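You operate a simulated robot arm through the tools that you are given. There is no shell and no other tool.

The job below is to be done with a simulated robot arm. You get a single attempt, and the scene is never put back.

JOB
Pack the colour game up.
Fine: pointer back to pink, both loose pieces into the box, then the lid down over it.

Only the result counts: the job must be done as asked and must still hold three seconds after the hand-in. Knocking over, shifting, dropping, spilling or breaking anything else fails it. A push-on lid holds only when it is set on centred and level and pressed home; a screw cap is set on level and turned clockwise until tight.

ROBOT AND FRAMES
A 7-joint arm with a two-finger parallel gripper, fixed in place. Base frame: the origin is at the foot of the arm, x ahead of it, y to its left, z up; the work surface is at about z = 0. Units: m, degrees, N and s.
With the tool pointing down near the work surface it reaches from about 0.22 to 0.58 m from the base axis. Its first joint turns from -66.0 to 66.0 degrees. Payload 2.5 kg.
Tool frame: the origin (TCP) lies between the finger pads and is the grasp point; the fingertips stand 0.023 m ahead of it; z points along the fingers, y is the line along which they close. Largest opening 0.094 m; finger width 0.038, thickness 0.01; the body of the gripper, 0.054 by 0.096 m, starts 0.039 m behind the TCP.
Orientation is told as [roll, pitch, yaw] about the base's x, y, z axes, in that order, counted from this pose: with the fingers straight down and closing along the base's y, the tool's x points along the base's -x, its y along +y and its z along -z.

CONTROLS
- The arm moves only by the tool arm_command. Its argument "increments" is a list of rows, each a list of 6 numbers: the shift along the tool's x, y, z in m, then the turn, a rotation vector about the tool's x, y, z in degrees. In form: [[tx, ty, tz, rx, ry, rz], ...]. A call has 1 to 20 rows; each row shifts and turns the commanded pose from where the row before left it, along the tool's axes as they then stand. "grip" is the gripper command, from -1 (fully open) to 1 (shut), values between in proportion, set as the call begins (left out, the last holds). A row lasts 0.2 s, in which the tool goes at most 0.05 m and 8.6 degrees; a call with a longer step from one row to the next is refused whole, and so is a gripper value outside its range. Where a pose cannot be reached the arm comes as near as it can. A force on the tool above 40 N (or 10 N above the force at the start of the call, whichever is more), or a blocked arm, ends the call early, and 0.2 s more pass. The fingers move at their own pace (about 0.108 m/s each) and stop on an object; they squeeze with about 22 N. The grip force told is the motor's: it shows also when the fingers shut on nothing. Time passes only in rows, and 0.2 s behind the last, so rows that do not move let the fingers close. It gives the time, the measured TCP pose, the force on the tool (base axes), the opening and the grip force at its end, in the units of the frame above (readings bear some noise), with the torque about the TCP (base axes, N m) and any sound that the robot's microphone picked up.
- Cameras (640 x 400 px; columns grow to the right, rows downward): "scene" is fixed at [0.1239, -0.4038, 0.5568]; the picture's right is [0.82, -0.57, 0.00], its down [-0.24, -0.35, -0.91] and it looks along [0.52, 0.74, -0.43] (base axes); focal length 331 px, centre (320, 200). "wrist" rides on the gripper at [0.086, 0.016, -0.074] in the tool frame; the picture's right is [-0.18, 0.98, 0.00], its down [-0.58, -0.11, -0.81] and it looks along [-0.79, -0.15, 0.59] (tool axes); focal length 243 px, centre (320, 200). There is no depth. A picture from a camera that has moved, and an enlarged one, comes with that camera's place and axes in the base frame and with its lens.
- capture(camera): a new picture of that camera. The clock stands still meanwhile.
- enlarge(camera, box): a new picture of the part [left, top, right, bottom] of that camera's present view, enlarged. The clock stands still meanwhile.
- sign_off(): hands the job in; it is judged then, once.

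Nothing tells you positions but the pictures and the camera data. Unless the task says otherwise, let go and move clear before handing in.

The tools are called after "Call:" as a command line: name --pt "numbers of a row" for each row, then --argument value for the rest, lists and objects as JSON in quotes. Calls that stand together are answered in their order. arm_command: Moves the arm, as the interface text tells. Its arguments: {"type":"object","properties":{"increments":{"type":"array","items":{"type":"array","items":{"type":"number"}}},"grip":{"type":"number"}},"required":["increments"]} The other tools are called the same way: capture (camera) takes a picture; enlarge (camera, box) takes an enlarged picture of a part of a camera's view; sign_off () hands the job in.

At the start:

```text
time: 0.0
position: [0.3354, -0.0876, 0.3848]
tool_rot: [0.1, 0.0, 0.0]
wrist_force: [-0.6, 0.3, 0.2]
ft_torque: [0.02, 0.0, 0.0]
finger_gap: 0.0939
gripper_force: 0.0
```

scene: 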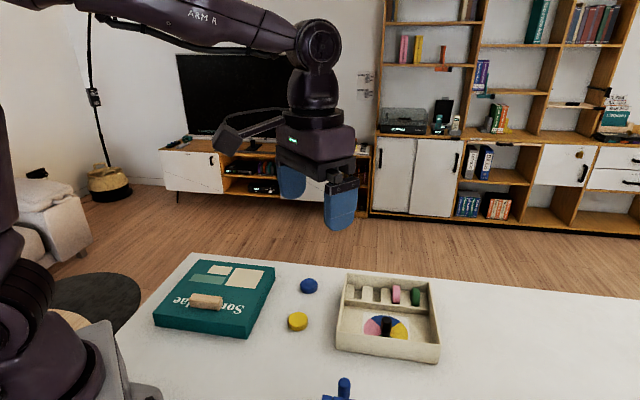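
wrist: 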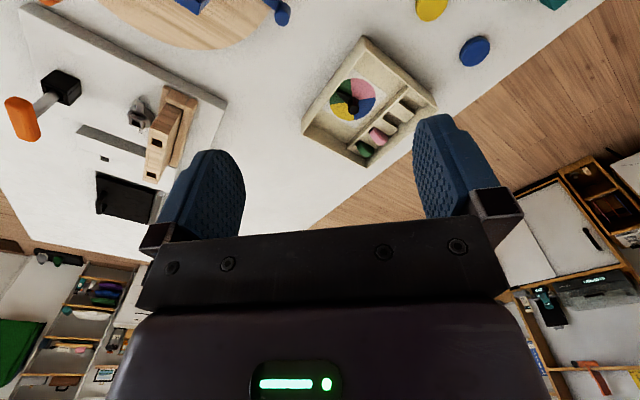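

I see a tray-style box with a colour wheel and a row of slots, two loose round pieces (blue, yellow), and a teal lid to the left with a wooden handle. I'll look closer before moving.

Call:
enlarge --camera "scene" --box '[320, 250, 460, 370]'

Call:
enlarge --camera "scene" --box '[140, 240, 340, 365]'

Call:
enlarge --camera "wrist" --box '[280, 20, 460, 180]'

Call:
enlarge --camera "wrist" --box '[380, 0, 640, 160]'

```text
3.33 times, centred on (390, 310) of scene
camera zoom: at [0.1239, -0.4038, 0.5568], right [0.82, -0.57, 0.0], down [-0.24, -0.35, -0.91], along [0.52, 0.74, -0.43], focal length 1104 px, centre (87, -167)
```

zoom: 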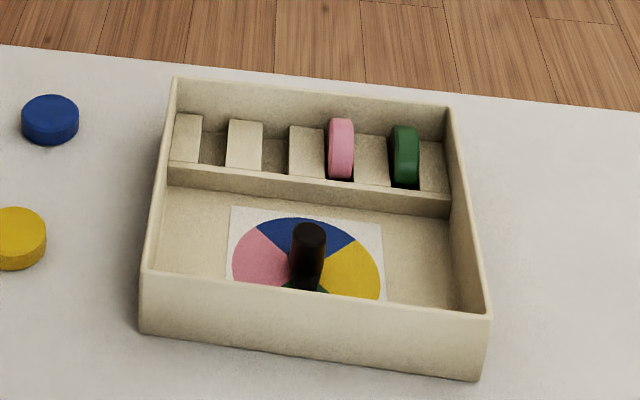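

```text
3.20 times, centred on (240, 302) of scene
camera zoom: at [0.1239, -0.4038, 0.5568], right [0.82, -0.57, 0.0], down [-0.24, -0.35, -0.91], along [0.52, 0.74, -0.43], focal length 1060 px, centre (576, -128)
```

zoom: 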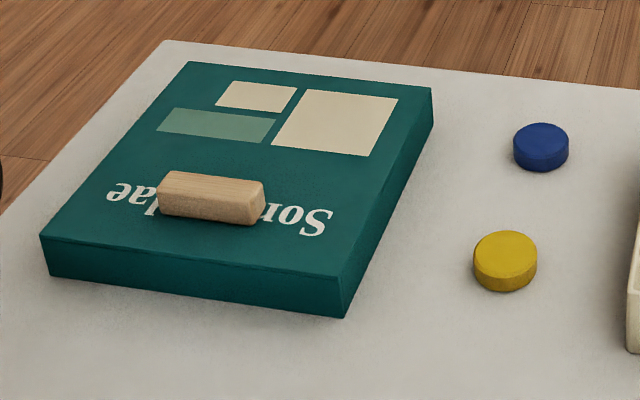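

```text
2.50 times, centred on (370, 100) of wrist
camera zoom: at [0.2477, -0.0695, 0.4607], right [0.18, 0.98, 0.0], down [0.58, -0.11, 0.81], along [0.79, -0.15, -0.59], focal length 606 px, centre (195, 450)
```

zoom: 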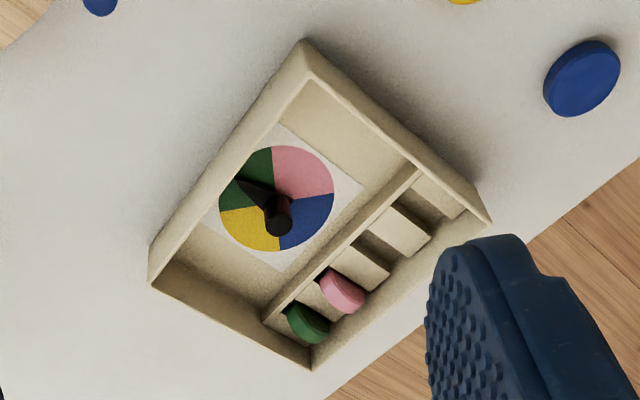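

```text
2.46 times, centred on (510, 80) of wrist
camera zoom: at [0.2477, -0.0695, 0.4607], right [0.18, 0.98, 0.0], down [0.58, -0.11, 0.81], along [0.79, -0.15, -0.59], focal length 597 px, centre (-148, 495)
```

zoom: 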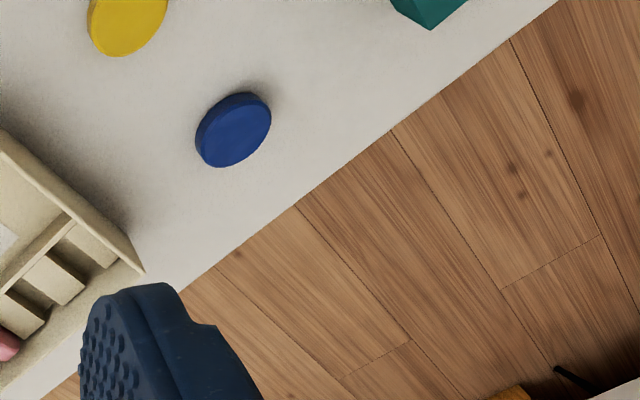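

The box sits roughly at (0.557, -0.035), turned about 45°, with its pointer apparently on green. The lid is near (0.28, 0.23), and the yellow and blue discs are near (0.39, 0.07) and (0.48, 0.155). I'll move the wrist camera over the box to check these positions.

Call:
arm_command --pt "-0.0242 0.0113 0.0225 0 0 0" --pt "-0.0242 0.0113 0.0225 0 0 0" --pt "-0.0242 0.0113 0.0225 0 0 0" --pt "-0.0242 0.0113 0.0225 0 0 0" --pt "-0.0242 0.0113 0.0225 0 0 0" --pt "-0.0242 0.0113 0.0225 0 0 0" --pt "0 0 0 0 0 0" --grip -1

Call:
capture --camera "wrist"

Call:
capture --camera "scene"

```text
time: 1.6
position: [0.4815, -0.0204, 0.2509]
tool_rot: [0.0, 0.0, 0.0]
wrist_force: [0.5, -0.1, 0.2]
ft_torque: [0.01, 0.01, -0.02]
finger_gap: 0.0939
gripper_force: 0.0
```

```text
taken
camera wrist: at [0.394, -0.0015, 0.3254], right [0.18, 0.98, 0.0], down [0.58, -0.11, 0.81], along [0.79, -0.15, -0.59], focal length 243 px, centre (320, 200)
```

wrist: 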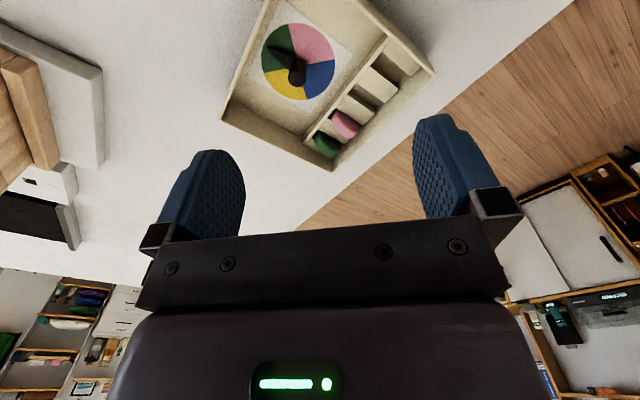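

```text
taken
```

scene: 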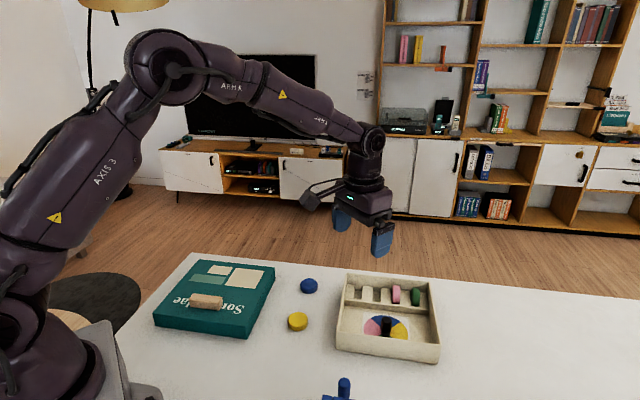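

Call:
enlarge --camera "wrist" --box '[210, 0, 450, 180]'

Call:
enlarge --camera "wrist" --box '[245, 10, 355, 115]'

Call:
enlarge --camera "scene" --box '[310, 360, 380, 400]'

Call:
enlarge --camera "scene" --box '[360, 300, 415, 345]'

```text
2.22 times, centred on (330, 90) of wrist
camera zoom: at [0.394, -0.0015, 0.3254], right [0.18, 0.98, 0.0], down [0.58, -0.11, 0.81], along [0.79, -0.15, -0.59], focal length 539 px, centre (298, 444)
```

zoom: 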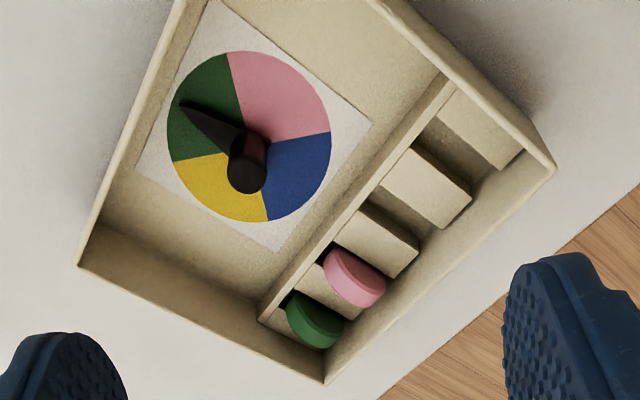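

```text
3.81 times, centred on (300, 62) of wrist
camera zoom: at [0.394, -0.0015, 0.3254], right [0.18, 0.98, 0.0], down [0.58, -0.11, 0.81], along [0.79, -0.15, -0.59], focal length 924 px, centre (396, 724)
```

zoom: 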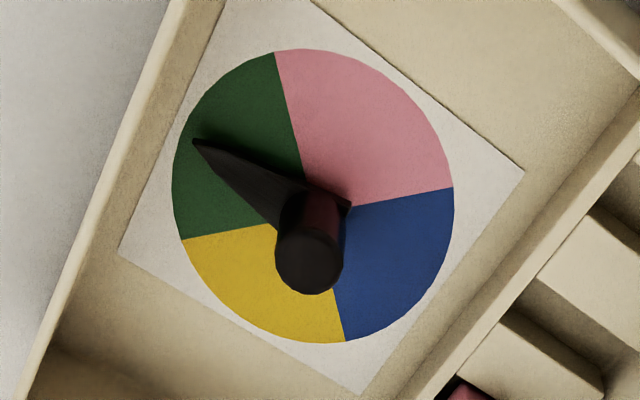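

```text
9.14 times, centred on (345, 380) of scene
camera zoom: at [0.1239, -0.4038, 0.5568], right [0.82, -0.57, 0.0], down [-0.24, -0.35, -0.91], along [0.52, 0.74, -0.43], focal length 3029 px, centre (91, -1446)
```

zoom: 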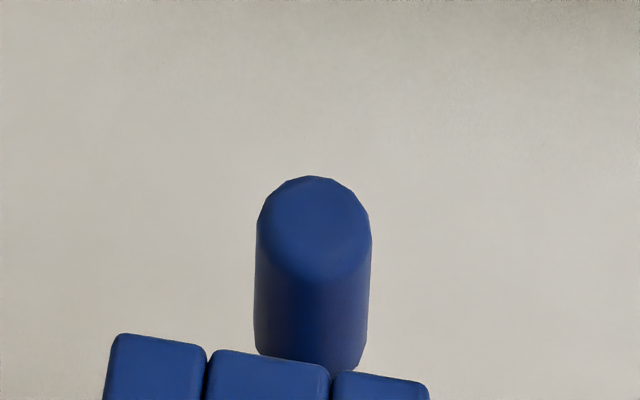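

```text
8.89 times, centred on (388, 322) of scene
camera zoom: at [0.1239, -0.4038, 0.5568], right [0.82, -0.57, 0.0], down [-0.24, -0.35, -0.91], along [0.52, 0.74, -0.43], focal length 2945 px, centre (-280, -889)
```

zoom: 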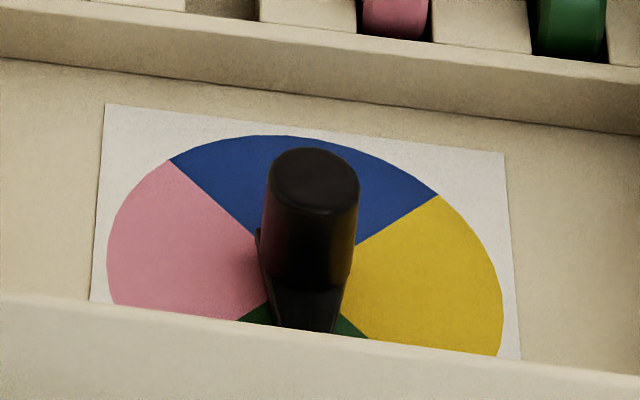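

The wheel hub is near (0.536, -0.056) with the knob top at about z = 0.035. The pointer aims at roughly 225° (the middle of green), and pink's middle is at 135°, so it needs a 90° clockwise turn. I'll yaw the tool to +45° and hover over the knob.

Call:
arm_command --pt "0 0 0 0 0 -7.5" --pt "0 0 0 0 0 -7.5" --pt "0 0 0 0 0 -7.5" --pt "0 0 0 0 0 -7.5" --pt "0 0 0 0 0 -7.5" --pt "0 0 0 0 0 -7.5" --pt "-0.00335 -0.0159 0.025 0 0 0" --pt "-0.00335 -0.0159 0.025 0 0 0" --pt "-0.00335 -0.0159 0.025 0 0 0" --pt "-0.00335 -0.0159 0.025 0 0 0" --pt "0 0 0 0 0 0" --pt "0 0 0 0 0 0" --grip 0.06

Call:
capture --camera "wrist"

Call:
enlarge --camera "scene" --box '[320, 200, 460, 370]'

```text
time: 4.2
position: [0.5326, -0.0561, 0.1514]
tool_rot: [-0.1, 0.0, 45.0]
wrist_force: [-0.4, 1.1, 0.4]
ft_torque: [-0.04, -0.02, -0.03]
finger_gap: 0.0443
gripper_force: 0.0
```

```text
taken
camera wrist: at [0.4608, -0.1031, 0.2254], right [-0.56, 0.83, 0.0], down [0.49, 0.33, 0.81], along [0.67, 0.46, -0.59], focal length 243 px, centre (320, 200)
```

wrist: 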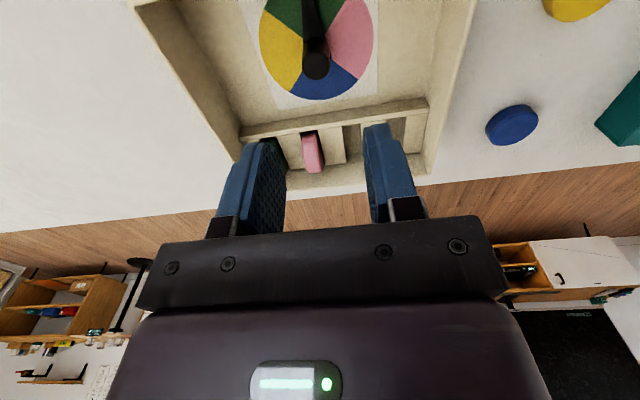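

```text
2.35 times, centred on (390, 285) of scene
camera zoom: at [0.1239, -0.4038, 0.5568], right [0.82, -0.57, 0.0], down [-0.24, -0.35, -0.91], along [0.52, 0.74, -0.43], focal length 780 px, centre (155, 0)
```

zoom: 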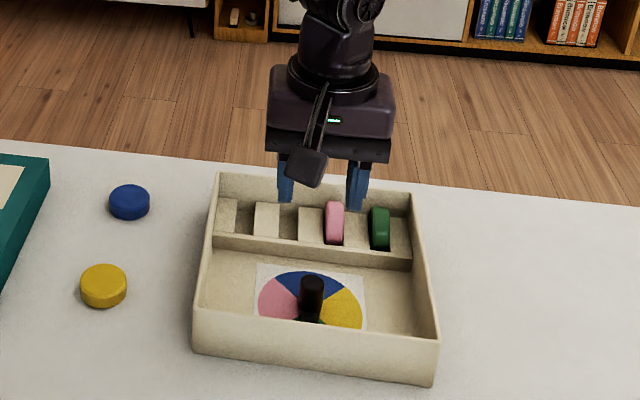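

The knob lines up to within about 3 mm of the tool axis. I'll correct that, come down to just above the knob and check again.

Call:
arm_command --pt "-0.0013 -0.003 0.025 0 0 0" --pt "0 0 0.025 0 0 0" --pt "0 0 0.025 0 0 0" --pt "0 0 0 0 0 0" --pt "0 0 0 0 0 0"

Call:
capture --camera "wrist"

Call:
enlarge --camera "scene" --box '[340, 230, 440, 350]'

```text
time: 5.4
position: [0.539, -0.0561, 0.0755]
tool_rot: [0.0, 0.0, 45.1]
wrist_force: [0.0, 1.0, -0.1]
ft_torque: [0.03, 0.03, -0.03]
finger_gap: 0.0443
gripper_force: 0.1
```

```text
taken
camera wrist: at [0.4638, -0.1041, 0.1501], right [-0.56, 0.83, 0.0], down [0.49, 0.33, 0.81], along [0.67, 0.46, -0.59], focal length 243 px, centre (320, 200)
```

wrist: 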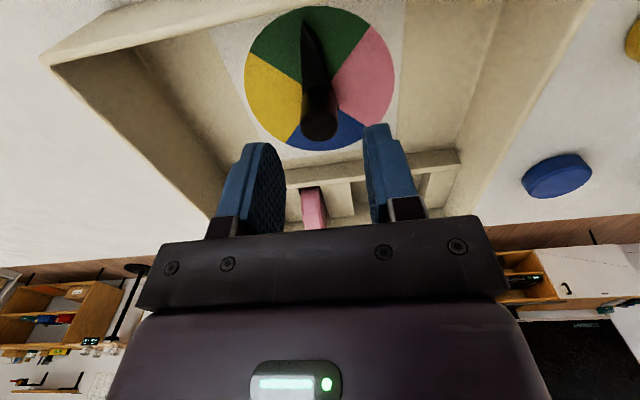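

```text
3.33 times, centred on (390, 290) of scene
camera zoom: at [0.1239, -0.4038, 0.5568], right [0.82, -0.57, 0.0], down [-0.24, -0.35, -0.91], along [0.52, 0.74, -0.43], focal length 1104 px, centre (87, -100)
```

zoom: 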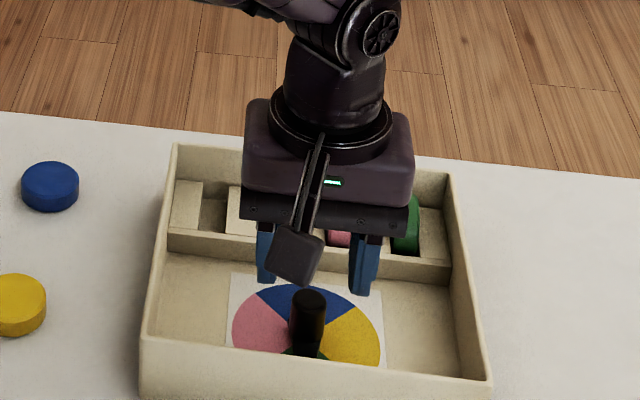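

Call:
enlarge --camera "wrist" --box '[230, 0, 410, 160]'

```text
2.50 times, centred on (320, 80) of wrist
camera zoom: at [0.4638, -0.1041, 0.1501], right [-0.56, 0.83, 0.0], down [0.49, 0.33, 0.81], along [0.67, 0.46, -0.59], focal length 606 px, centre (320, 500)
```

zoom: 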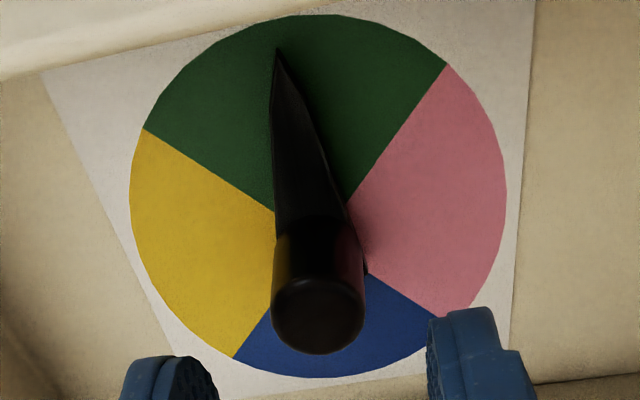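

The knob is centred between the fingers. I'll come down beside it, keeping the fingertips above the pointer plate, and close on it.

Call:
arm_command --pt "0 0 0.0175 0 0 0" --pt "0 0 0.017 0 0 0" --pt "0 0 0 0 0 0"

Call:
arm_command --pt "0 0 0 0 0 0" --pt "0 0 0 0 0 0" --pt "0 0 0 0 0 0" --grip 1

Call:
capture --camera "wrist"

```text
time: 6.2
position: [0.5369, -0.0567, 0.0415]
tool_rot: [0.1, 0.0, 45.0]
wrist_force: [-0.5, 0.1, 0.7]
ft_torque: [0.01, -0.02, 0.01]
finger_gap: 0.0441
gripper_force: 0.1
```

```text
time: 7.0
position: [0.5376, -0.0568, 0.0409]
tool_rot: [0.0, 0.0, 45.0]
wrist_force: [0.8, -0.3, 0.0]
ft_torque: [0.03, -0.04, -0.01]
finger_gap: 0.0212
gripper_force: 22.4
```

```text
taken
camera wrist: at [0.464, -0.1044, 0.1154], right [-0.56, 0.83, 0.0], down [0.49, 0.33, 0.81], along [0.67, 0.46, -0.59], focal length 243 px, centre (320, 200)
```

wrist: 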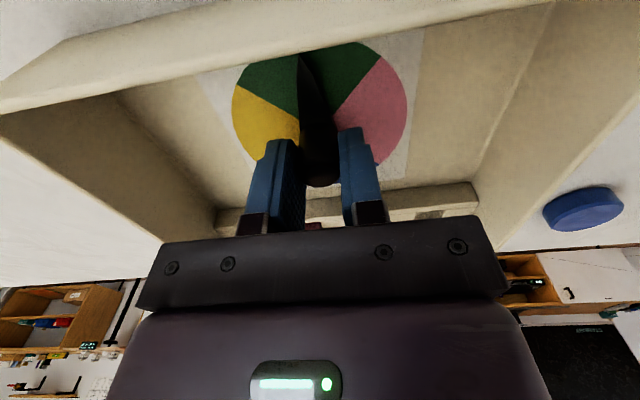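

The knob is held at a 21 mm gap with no side force. I'll turn it clockwise in stages, starting with 30°.

Call:
arm_command --pt "0 0 0 0 0 6" --pt "0 0 0 0 0 6" --pt "0 0 0 0 0 6" --pt "0 0 0 0 0 6" --pt "0 0 0 0 0 6"

Call:
capture --camera "wrist"

Call:
enlarge --camera "scene" --box '[320, 230, 460, 370]'

```text
time: 8.2
position: [0.5386, -0.055, 0.0414]
tool_rot: [0.1, 0.0, 14.9]
wrist_force: [-1.2, -0.7, -0.3]
ft_torque: [-0.14, 0.19, -0.01]
finger_gap: 0.0211
gripper_force: 22.1
```

```text
taken
camera wrist: at [0.4492, -0.0607, 0.1161], right [-0.07, 1.0, 0.0], down [0.59, 0.04, 0.81], along [0.8, 0.06, -0.59], focal length 243 px, centre (320, 200)
```

wrist: 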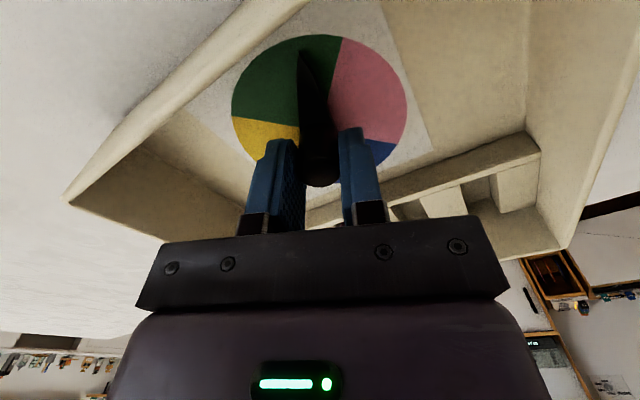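

```text
2.86 times, centred on (390, 300) of scene
camera zoom: at [0.1239, -0.4038, 0.5568], right [0.82, -0.57, 0.0], down [-0.24, -0.35, -0.91], along [0.52, 0.74, -0.43], focal length 947 px, centre (120, -86)
```

zoom: 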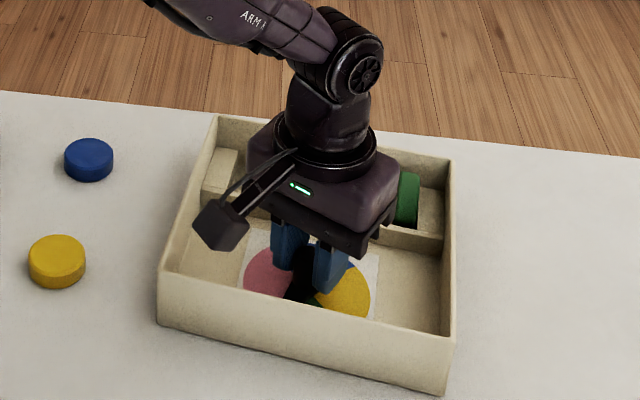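

The pointer turned relative to the wheel, but the box dragged round about 6° with it. I'll press down lightly to pin the box and turn much more slowly.

Call:
arm_command --pt "0 0 0.001 0 0 0" --pt "0 0 0.001 0 0 0" --pt "0 0 0 0 0 0"

```text
time: 9.0
position: [0.5373, -0.056, 0.0407]
tool_rot: [0.0, -0.1, 15.0]
wrist_force: [-8.0, 0.3, 15.3]
ft_torque: [-0.03, 0.41, -0.03]
finger_gap: 0.0212
gripper_force: 21.9
```

Call:
arm_command --pt "0.0003 0 0 0 0 1" --pt "0.0002 0 0 0 0 1" --pt "0 0 0 0 0 1" --pt "0 0 0 0 0 1" --pt "0 0 0 0 0 1" --pt "0 0 0 0 0 1" --pt "0 0 0 0 0 1" --pt "0 0 0 0 0 1" --pt "0 0 0 0 0 1" --pt "0 0 0 0 0 1"

Call:
enlarge --camera "scene" --box '[320, 230, 460, 370]'

Call:
capture --camera "wrist"

```text
time: 11.2
position: [0.5382, -0.0568, 0.0396]
tool_rot: [0.0, -0.1, 5.0]
wrist_force: [6.1, 0.6, 14.8]
ft_torque: [0.02, -0.36, 0.04]
finger_gap: 0.0213
gripper_force: 22.0
```

```text
2.86 times, centred on (390, 300) of scene
camera zoom: at [0.1238, -0.4038, 0.5569], right [0.82, -0.57, 0.0], down [-0.24, -0.35, -0.91], along [0.52, 0.74, -0.43], focal length 947 px, centre (120, -86)
```

zoom: 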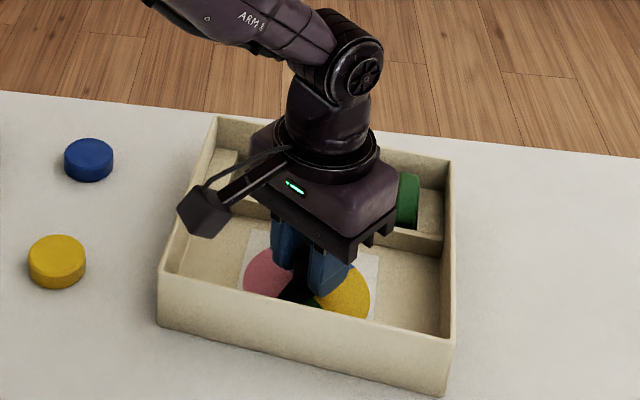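

```text
taken
camera wrist: at [0.4492, -0.046, 0.1148], right [0.1, 1.0, 0.0], down [0.59, -0.06, 0.81], along [0.8, -0.08, -0.59], focal length 243 px, centre (320, 200)
```

wrist: 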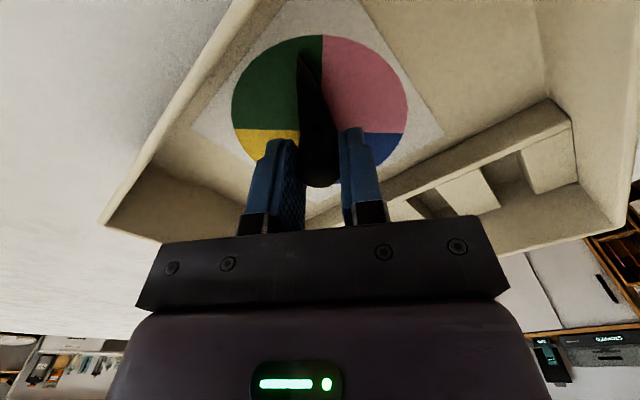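

Slow turning works: the box corners stayed put while the pointer advanced. I'll carry on at the same pace.

Call:
arm_command --pt "0 0 0 0 0 1" --pt "0 0 0 0 0 1" --pt "0 0 0 0 0 1" --pt "0 0 0 0 0 1" --pt "0 0 0 0 0 1" --pt "0 0 0 0 0 1" --pt "0 0 0 0 0 1" --pt "0 0 0 0 0 1" --pt "0 0 0 0 0 1" --pt "0 0 0 0 0 1" --pt "0 0 0 0 0 1" --pt "0 0 0 0 0 1" --pt "0 0 0 0 0 1" --pt "0 0 0 0 0 1" --pt "0 0 0 0 0 1" --pt "0 0 0 0 0 1" --pt "0 0 0 0 0 1" --pt "0 0 0 0 0 1" --pt "0 0 0 0 0 1" --pt "0 0 0 0 0 1"

Call:
enlarge --camera "scene" --box '[320, 230, 460, 370]'

Call:
capture --camera "wrist"

```text
time: 15.4
position: [0.5372, -0.058, 0.0412]
tool_rot: [0.0, 0.0, -15.0]
wrist_force: [-0.7, -5.8, 11.9]
ft_torque: [-0.15, -0.19, 0.04]
finger_gap: 0.0213
gripper_force: 21.6
```

```text
2.86 times, centred on (390, 300) of scene
camera zoom: at [0.1238, -0.4038, 0.5569], right [0.82, -0.57, 0.0], down [-0.24, -0.35, -0.91], along [0.52, 0.74, -0.43], focal length 947 px, centre (120, -86)
```

zoom: 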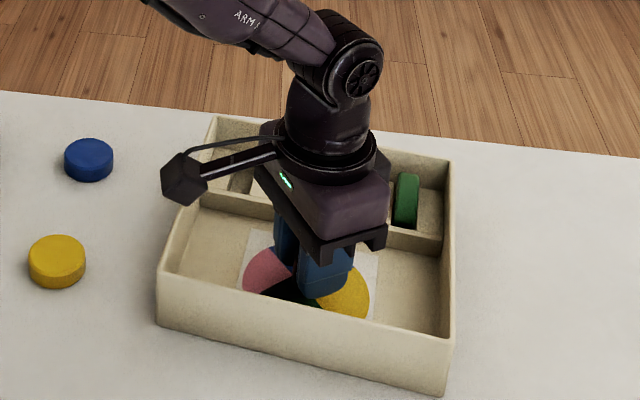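

```text
taken
camera wrist: at [0.457, -0.0168, 0.1142], right [0.43, 0.9, 0.0], down [0.53, -0.26, 0.81], along [0.73, -0.35, -0.59], focal length 243 px, centre (320, 200)
```

wrist: 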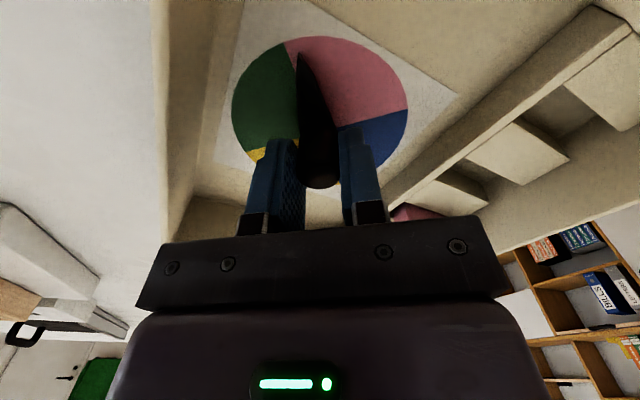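

Call:
arm_command --pt "0 0 0 0 0 1" --pt "0 0 0 0 0 1" --pt "0 0 0 0 0 1" --pt "0 0 0 0 0 1" --pt "0 0 0 0 0 1" --pt "0 0 0 0 0 1" --pt "0 0 0 0 0 1" --pt "0 0 0 0 0 1" --pt "0 0 0 0 0 1" --pt "0 0 0 0 0 1" --pt "0 0 0 0 0 1" --pt "0 0 0 0 0 1" --pt "0 0 0 0 0 1" --pt "0 0 0 0 0 1" --pt "0 0 0 0 0 1" --pt "0 0 0 0 0 1" --pt "0 0 0 0 0 1" --pt "0 0 0 0 0 1" --pt "0 0 0 0 0 1" --pt "0 0 0 0 0 1"

Call:
enlarge --camera "scene" --box '[320, 230, 460, 370]'

Call:
capture --camera "wrist"

```text
time: 19.6
position: [0.536, -0.0572, 0.039]
tool_rot: [0.1, 0.1, -35.0]
wrist_force: [1.6, -0.5, -1.2]
ft_torque: [-0.14, -0.31, 0.0]
finger_gap: 0.0211
gripper_force: 21.6
```

```text
2.86 times, centred on (390, 300) of scene
camera zoom: at [0.1239, -0.4038, 0.5568], right [0.82, -0.57, 0.0], down [-0.24, -0.35, -0.91], along [0.52, 0.74, -0.43], focal length 947 px, centre (120, -86)
```

zoom: 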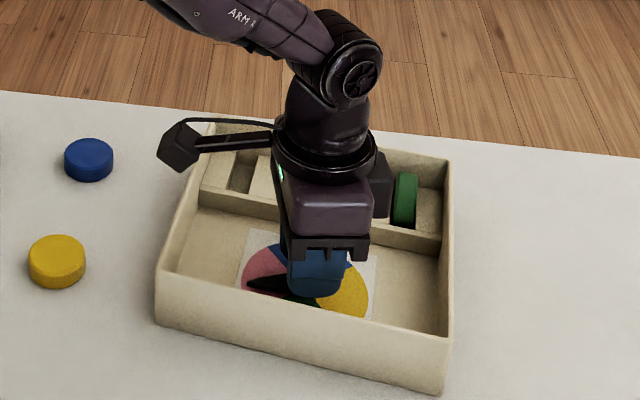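

```text
taken
camera wrist: at [0.4744, 0.0083, 0.1141], right [0.72, 0.7, 0.0], down [0.41, -0.42, 0.81], along [0.56, -0.58, -0.59], focal length 243 px, centre (320, 200)
```

wrist: 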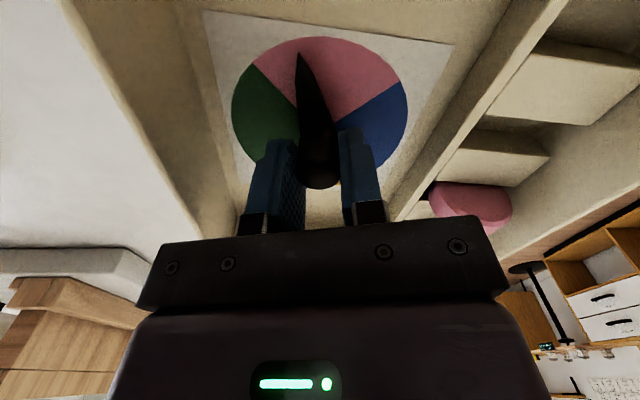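

Call:
enlarge --camera "wrist" --box '[220, 0, 420, 200]'

```text
2.00 times, centred on (320, 100) of wrist
camera zoom: at [0.4744, 0.0083, 0.1141], right [0.72, 0.7, 0.0], down [0.41, -0.42, 0.81], along [0.56, -0.58, -0.59], focal length 485 px, centre (320, 400)
```

zoom: 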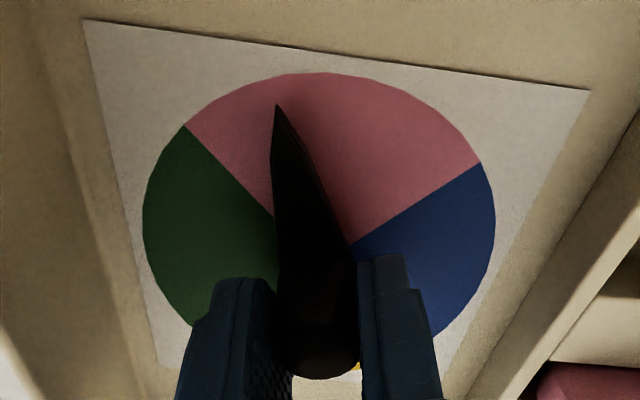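

The pointer is now in pink at about 145°. Pink's middle, with the box slightly turned, is at about 127°, so I need roughly 18° more. I'll re-apply a light downward press first.

Call:
arm_command --pt "0 0 0.001 0 0 0" --pt "0 0 0 0 0 1" --pt "0 0 0 0 0 1" --pt "0 0 0 0 0 1" --pt "0 0 0 0 0 1" --pt "0 0 0 0 0 1" --pt "0 0 0 0 0 1" --pt "0 0 0 0 0 1" --pt "0 0 0 0 0 1" --pt "0 0 0 0 0 1" --pt "0 0 0 0 0 1" --pt "0 0 0 0 0 1" --pt "0 0 0 0 0 1" --pt "0 0 0 0 0 1" --pt "0 0 0 0 0 1" --pt "0 0 0 0 0 1" --pt "0 0 0 0 0 1" --pt "0 0 0 0 0 1" --pt "0 0 0 0 0 1"

Call:
enlarge --camera "wrist" --box '[220, 0, 420, 200]'

Call:
enlarge --camera "scene" --box '[320, 230, 460, 370]'

```text
time: 23.6
position: [0.5378, -0.0563, 0.0384]
tool_rot: [0.2, -0.1, -53.0]
wrist_force: [1.0, -5.2, 8.6]
ft_torque: [-0.28, -0.1, 0.0]
finger_gap: 0.0213
gripper_force: 21.9
```

```text
2.00 times, centred on (320, 100) of wrist
camera zoom: at [0.4978, 0.0245, 0.1132], right [0.9, 0.44, 0.0], down [0.26, -0.53, 0.81], along [0.36, -0.72, -0.59], focal length 485 px, centre (320, 400)
```

zoom: 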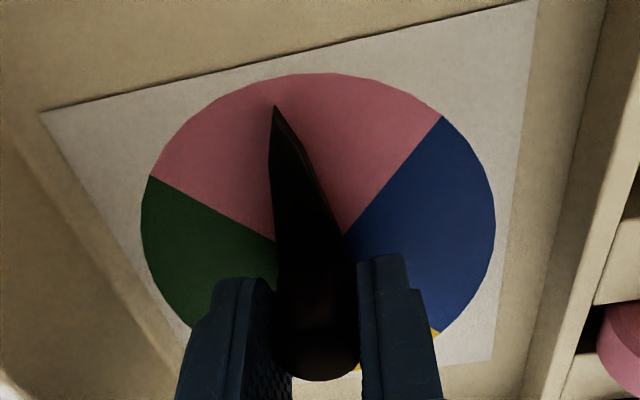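

```text
2.86 times, centred on (390, 300) of scene
camera zoom: at [0.1238, -0.4038, 0.5569], right [0.82, -0.57, 0.0], down [-0.24, -0.35, -0.91], along [0.52, 0.74, -0.43], focal length 947 px, centre (120, -86)
```

zoom: 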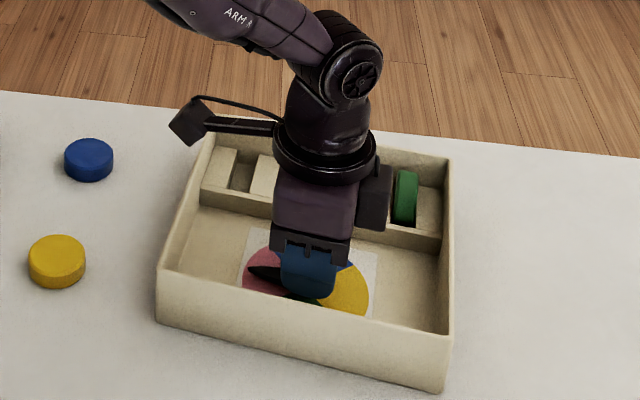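

The pointer reads about 127° against pink's middle at about 127.6°. I'll ease off the press, open just enough and rise straight up.

Call:
arm_command --pt "0 0 -0.0007 0 0 0" --pt "0 0 0 0 0 0"

Call:
arm_command --pt "0 0 0 0 0 0" --pt "0 0 0 0 0 0" --grip 0.06

Call:
arm_command --pt "0 0 -0.02 0 0 0" --pt "0 0 -0.03 0 0 0" --pt "0 0 -0.03 0 0 0" --pt "0 0 -0.03 0 0 0" --pt "0 0 -0.03 0 0 0" --pt "0 0 0 0 0 0"

Call:
capture --camera "wrist"

Call:
enlarge --camera "scene" --box '[320, 230, 460, 370]'

```text
time: 24.2
position: [0.5382, -0.0557, 0.0393]
tool_rot: [0.1, 0.2, -53.0]
wrist_force: [0.5, 0.5, 0.8]
ft_torque: [-0.32, -0.38, -0.02]
finger_gap: 0.0213
gripper_force: 22.3
```

```text
time: 24.8
position: [0.5383, -0.0575, 0.0388]
tool_rot: [0.0, 0.0, -53.0]
wrist_force: [0.4, 0.4, 0.7]
ft_torque: [0.0, 0.0, 0.01]
finger_gap: 0.0442
gripper_force: 0.0
```

```text
time: 26.2
position: [0.539, -0.0577, 0.18]
tool_rot: [-0.2, 0.0, -53.0]
wrist_force: [-0.2, 0.5, 0.3]
ft_torque: [-0.01, -0.02, 0.01]
finger_gap: 0.0443
gripper_force: 0.0
```

```text
taken
camera wrist: at [0.4983, 0.024, 0.254], right [0.9, 0.44, 0.0], down [0.26, -0.53, 0.81], along [0.36, -0.72, -0.59], focal length 243 px, centre (320, 200)
```

wrist: 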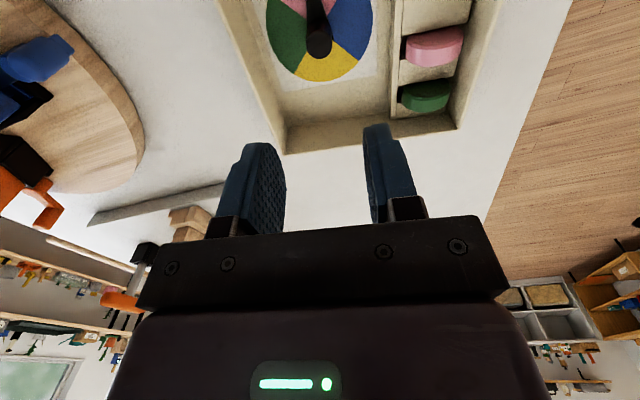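

```text
2.86 times, centred on (390, 300) of scene
camera zoom: at [0.1239, -0.4038, 0.5568], right [0.82, -0.57, 0.0], down [-0.24, -0.35, -0.91], along [0.52, 0.74, -0.43], focal length 947 px, centre (120, -86)
```

zoom: 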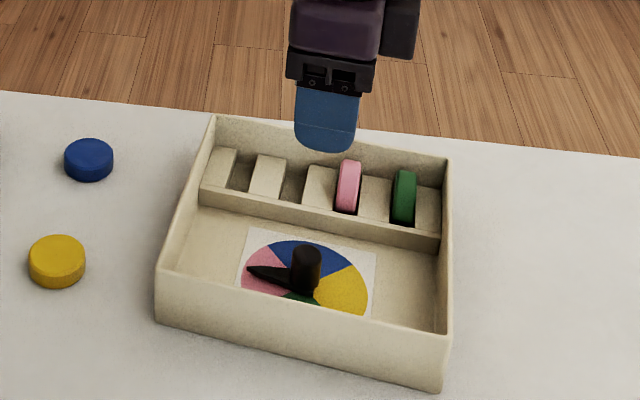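

The pointer sits in the middle of pink and the box is still. Next is the yellow disc near (0.394, 0.070). I'll keep this yaw, which matches the box, and hover over it.

Call:
arm_command --pt "0.0312 -0.00635 0 0 0 0" --pt "0.0312 -0.00635 0 0 0 0" --pt "0.0312 -0.00635 0 0 0 0" --pt "0.0312 -0.00635 0 0 0 0" --pt "0.0312 -0.00635 0 0 0 0" --pt "0.0312 -0.00635 0 0 0 0" --pt "0 0 0 0 0 0" --pt "0 0 0 0 0 0" --grip -0.5

Call:
capture --camera "wrist"

Call:
enlarge --camera "scene" --box '[140, 220, 460, 400]'

```text
time: 28.0
position: [0.3942, 0.07, 0.1789]
tool_rot: [0.0, -0.1, -53.0]
wrist_force: [-0.5, 0.3, 0.2]
ft_torque: [0.04, 0.01, -0.04]
finger_gap: 0.0706
gripper_force: 0.0
```

```text
taken
camera wrist: at [0.3544, 0.1509, 0.2539], right [0.9, 0.44, 0.0], down [0.26, -0.53, 0.81], along [0.36, -0.72, -0.59], focal length 243 px, centre (320, 200)
```

wrist: 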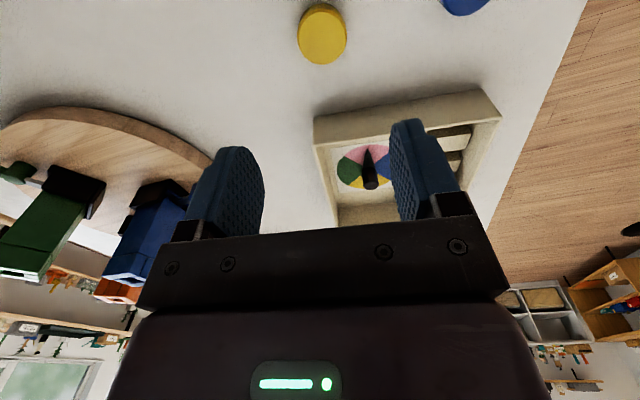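

```text
2.00 times, centred on (300, 310) of scene
camera zoom: at [0.1239, -0.4038, 0.5568], right [0.82, -0.57, 0.0], down [-0.24, -0.35, -0.91], along [0.52, 0.74, -0.43], focal length 663 px, centre (360, -20)
```

zoom: 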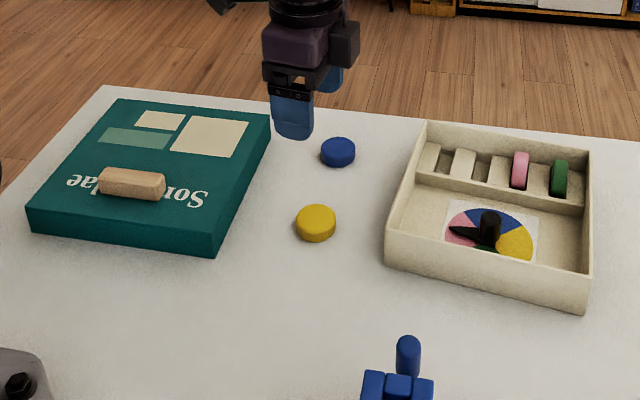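

The yellow disc lies almost exactly on the tool axis. I'll come down around it and grip it.

Call:
arm_command --pt "0 0 0.04 0 0 0" --pt "0 0 0.04 0 0 0" --pt "0 0 0.04 0 0 0" --pt "0 0 0.02 0 0 0" --pt "0 0 0.011 0 0 0" --pt "0 0 0 0 0 0"

Call:
capture --camera "wrist"

Call:
enlarge --camera "scene" --box '[230, 230, 370, 370]'

```text
time: 29.4
position: [0.3947, 0.0708, 0.0291]
tool_rot: [0.1, 0.0, -52.9]
wrist_force: [-0.5, -0.5, -0.2]
ft_torque: [0.02, 0.0, 0.01]
finger_gap: 0.0706
gripper_force: 0.0
```

```text
taken
camera wrist: at [0.3548, 0.1515, 0.1032], right [0.9, 0.44, 0.0], down [0.26, -0.53, 0.81], along [0.36, -0.72, -0.59], focal length 243 px, centre (320, 200)
```

wrist: 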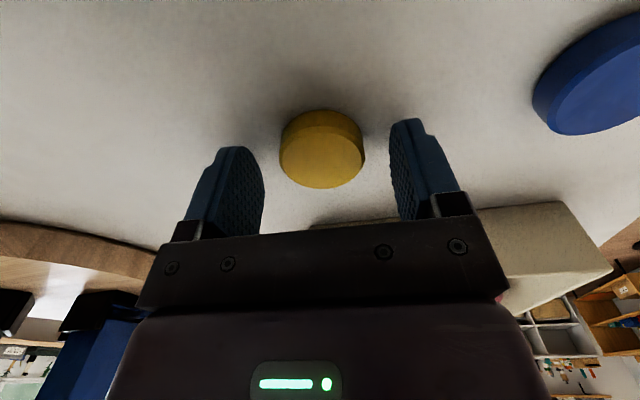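

```text
2.86 times, centred on (300, 300) of scene
camera zoom: at [0.1239, -0.4038, 0.5568], right [0.82, -0.57, 0.0], down [-0.24, -0.35, -0.91], along [0.52, 0.74, -0.43], focal length 947 px, centre (377, -86)
```

zoom: 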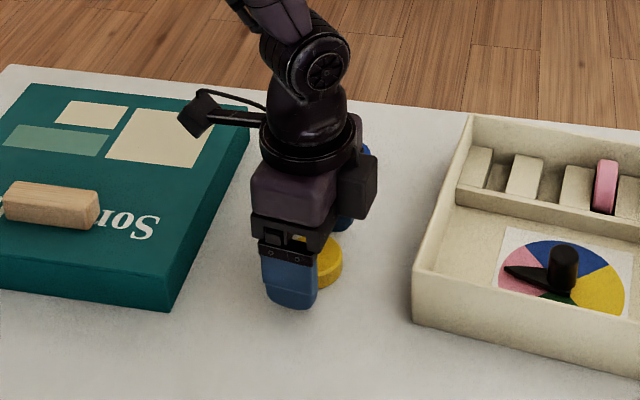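

Call:
arm_command --pt "0.003 0 0.002 0 0 0" --pt "0 0 0 0 0 0"

Call:
arm_command --pt "0 0 0 0 0 0" --pt "0 0 0 0 0 0" --pt "0 0 0 0 0 0" --grip 1

Call:
arm_command --pt "0 0 -0.01 0 0 0" --pt "0 0 -0.02 0 0 0" --pt "0 0 -0.03 0 0 0" --pt "0 0 -0.03 0 0 0" --pt "0 0 -0.03 0 0 0" --pt "0 0 0 0 0 0"

Call:
capture --camera "wrist"

```text
time: 30.0
position: [0.3927, 0.0729, 0.0268]
tool_rot: [0.1, 0.0, -53.0]
wrist_force: [-0.1, -0.7, 0.6]
ft_torque: [0.0, 0.0, -0.01]
finger_gap: 0.0705
gripper_force: 0.1
```

```text
time: 30.8
position: [0.3919, 0.0732, 0.0266]
tool_rot: [-0.1, 0.0, -53.0]
wrist_force: [0.6, 0.4, 0.2]
ft_torque: [0.01, 0.0, 0.01]
finger_gap: 0.0428
gripper_force: 21.9
```

```text
time: 32.2
position: [0.3927, 0.0723, 0.1455]
tool_rot: [0.0, -0.1, -53.0]
wrist_force: [0.3, 0.0, 0.3]
ft_torque: [0.0, 0.02, 0.01]
finger_gap: 0.043
gripper_force: 21.6
```

```text
taken
camera wrist: at [0.3525, 0.1538, 0.2211], right [0.9, 0.44, 0.0], down [0.26, -0.53, 0.81], along [0.36, -0.72, -0.59], focal length 243 px, centre (320, 200)
```

wrist: 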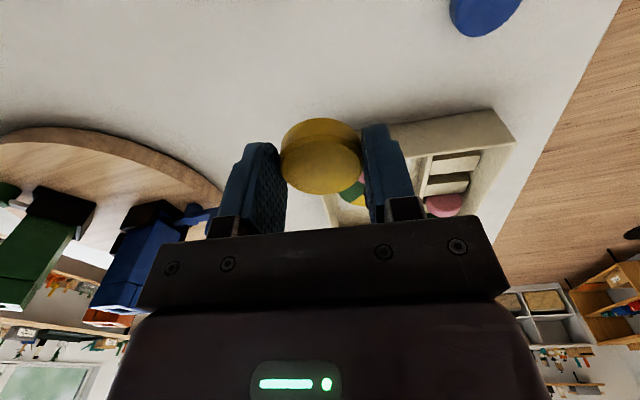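

Yellow is held at a 43 mm gap. I'll carry it over the box to the open floor on the right of the wheel, around (0.559, -0.104), clear of the pointer.

Call:
arm_command --pt "-0.0302 0.00336 0 0 0 0" --pt "-0.0302 0.00336 0 0 0 0" --pt "-0.0302 0.00336 0 0 0 0" --pt "-0.0302 0.00336 0 0 0 0" --pt "-0.0302 0.00336 0 0 0 0" --pt "-0.0302 0.00336 0 0 0 0" --pt "-0.0302 0.00336 0 0 0 0" --pt "-0.0302 0.00336 0 0 0 0" --pt "0 0 0 0 0 0" --pt "0 0 0 0 0 0"

Call:
capture --camera "wrist"

Call:
enlarge --camera "scene" --box '[320, 210, 460, 370]'

```text
time: 34.4
position: [0.5596, -0.1037, 0.1455]
tool_rot: [-0.1, 0.0, -53.0]
wrist_force: [-0.4, -0.6, -0.3]
ft_torque: [0.05, -0.01, -0.01]
finger_gap: 0.0429
gripper_force: 22.4
```

```text
taken
camera wrist: at [0.5198, -0.0228, 0.2207], right [0.9, 0.44, 0.0], down [0.26, -0.53, 0.81], along [0.36, -0.72, -0.59], focal length 243 px, centre (320, 200)
```

wrist: 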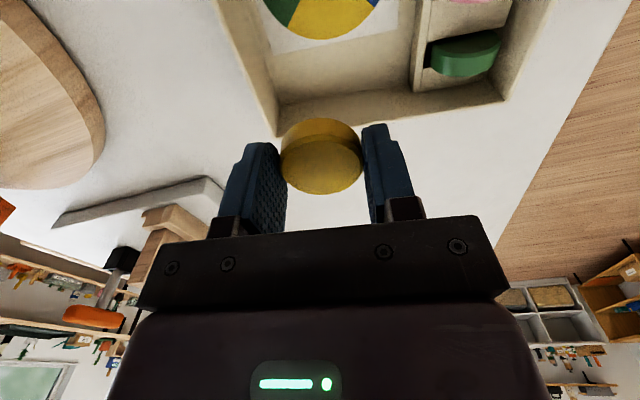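

```text
2.50 times, centred on (390, 290) of scene
camera zoom: at [0.1239, -0.4038, 0.5568], right [0.82, -0.57, 0.0], down [-0.24, -0.35, -0.91], along [0.52, 0.74, -0.43], focal length 828 px, centre (145, -25)
```

zoom: 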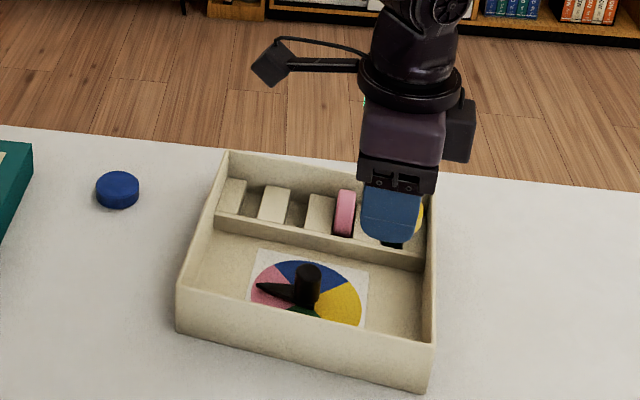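

The spot below is open floor between the wheel card and the right wall. I'll lower yellow into the box.

Call:
arm_command --pt "0 0 0.03 0 0 0" --pt "0 0 0.03 0 0 0" --pt "0 0 0.025 0 0 0" --pt "0 0 0.015 0 0 0" --pt "0 0 0.005 0 0 0" --pt "0 0 0 0 0 0"

Call:
capture --camera "wrist"

Call:
enlarge --camera "scene" --box '[320, 210, 460, 370]'

```text
time: 35.8
position: [0.5606, -0.1037, 0.04]
tool_rot: [-0.2, 0.0, -53.0]
wrist_force: [0.3, 0.2, 0.8]
ft_torque: [0.02, 0.02, -0.02]
finger_gap: 0.0427
gripper_force: 22.2
```

```text
taken
camera wrist: at [0.5197, -0.023, 0.1157], right [0.9, 0.44, 0.0], down [0.26, -0.53, 0.81], along [0.36, -0.72, -0.59], focal length 243 px, centre (320, 200)
```

wrist: 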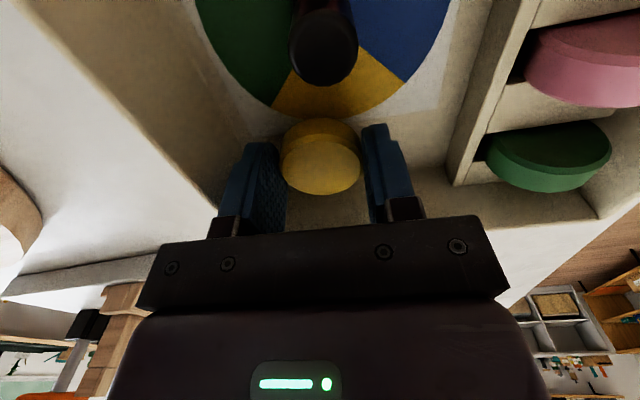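

```text
2.50 times, centred on (390, 290) of scene
camera zoom: at [0.1239, -0.4038, 0.5568], right [0.82, -0.57, 0.0], down [-0.24, -0.35, -0.91], along [0.52, 0.74, -0.43], focal length 828 px, centre (145, -25)
```

zoom: 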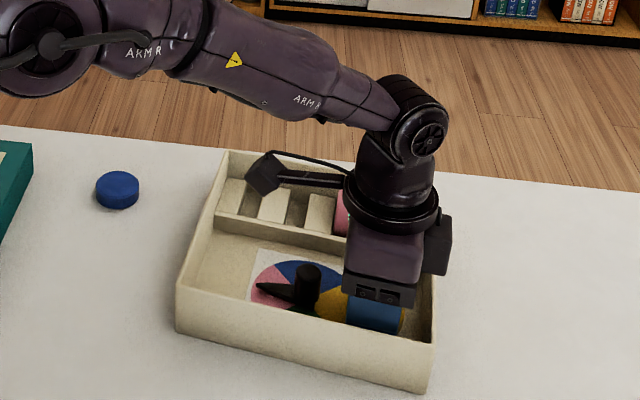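

Call:
arm_command --pt "0 0 0.0025 0 0 0" --pt "0 0 0.0025 0 0 0" --pt "0 0 0 0 0 0"

```text
time: 36.6
position: [0.559, -0.1044, 0.0361]
tool_rot: [0.1, 0.0, -53.1]
wrist_force: [0.4, 0.1, 0.1]
ft_torque: [0.01, -0.01, -0.01]
finger_gap: 0.043
gripper_force: 22.1
```

Call:
arm_command --pt "0 0 0.0015 0 0 0" --pt "0 0 0.001 0 0 0" --pt "0 0 0 0 0 0"

```text
time: 37.4
position: [0.5593, -0.1044, 0.0332]
tool_rot: [0.1, 0.0, -53.0]
wrist_force: [-0.1, 0.7, -1.2]
ft_torque: [0.01, -0.02, 0.04]
finger_gap: 0.0433
gripper_force: 21.6
```

Call:
arm_command --pt "0 0 0.001 0 0 0" --pt "0 0 0 0 0 0"

```text
time: 38.0
position: [0.5602, -0.1038, 0.0322]
tool_rot: [0.0, 0.0, -53.1]
wrist_force: [0.7, 0.2, -0.4]
ft_torque: [0.01, -0.03, 0.03]
finger_gap: 0.043
gripper_force: 22.3
```

The disc's underside is a millimetre or so above the floor with no contact force. I'll open slightly to let it settle, then rise.

Call:
arm_command --pt "0 0 0 0 0 0" --pt "0 0 0 0 0 0" --grip -0.15

Call:
arm_command --pt "0 0 -0.01 0 0 0" --pt "0 0 -0.02 0 0 0" --pt "0 0 -0.03 0 0 0" --pt "0 0 -0.03 0 0 0" --pt "0 0 -0.03 0 0 0" --pt "0 0 -0.025 0 0 0" --pt "0 0 0 0 0 0"

Call:
capture --camera "wrist"

Call:
enlarge --camera "scene" --box '[320, 210, 460, 370]'

```text
time: 38.6
position: [0.5598, -0.1042, 0.0326]
tool_rot: [0.0, 0.0, -53.0]
wrist_force: [-0.9, 0.6, -0.4]
ft_torque: [-0.03, 0.02, 0.0]
finger_gap: 0.0537
gripper_force: 0.0
```

```text
time: 40.2
position: [0.5602, -0.103, 0.1766]
tool_rot: [0.0, 0.0, -53.0]
wrist_force: [-0.8, -0.3, 0.3]
ft_torque: [0.01, 0.03, -0.02]
finger_gap: 0.054
gripper_force: 0.0
```

```text
taken
camera wrist: at [0.5199, -0.0228, 0.2518], right [0.9, 0.44, 0.0], down [0.26, -0.53, 0.81], along [0.36, -0.72, -0.59], focal length 243 px, centre (320, 200)
```

wrist: 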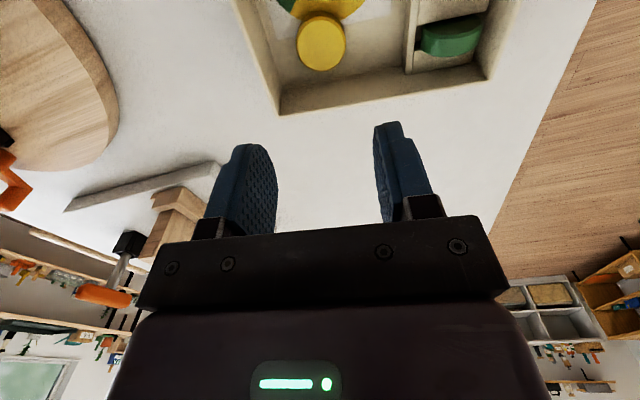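

```text
2.50 times, centred on (390, 290) of scene
camera zoom: at [0.1239, -0.4038, 0.5568], right [0.82, -0.57, 0.0], down [-0.24, -0.35, -0.91], along [0.52, 0.74, -0.43], focal length 828 px, centre (145, -25)
```

zoom: 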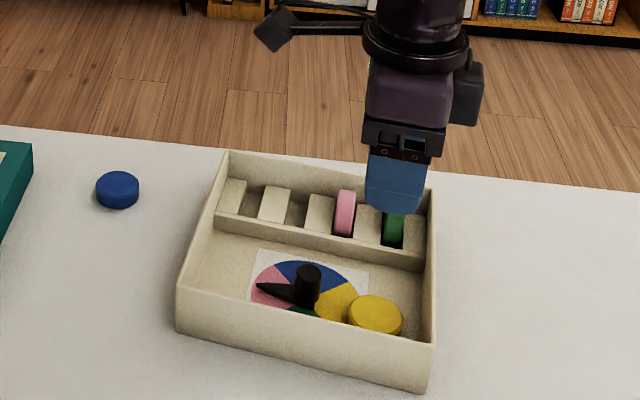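

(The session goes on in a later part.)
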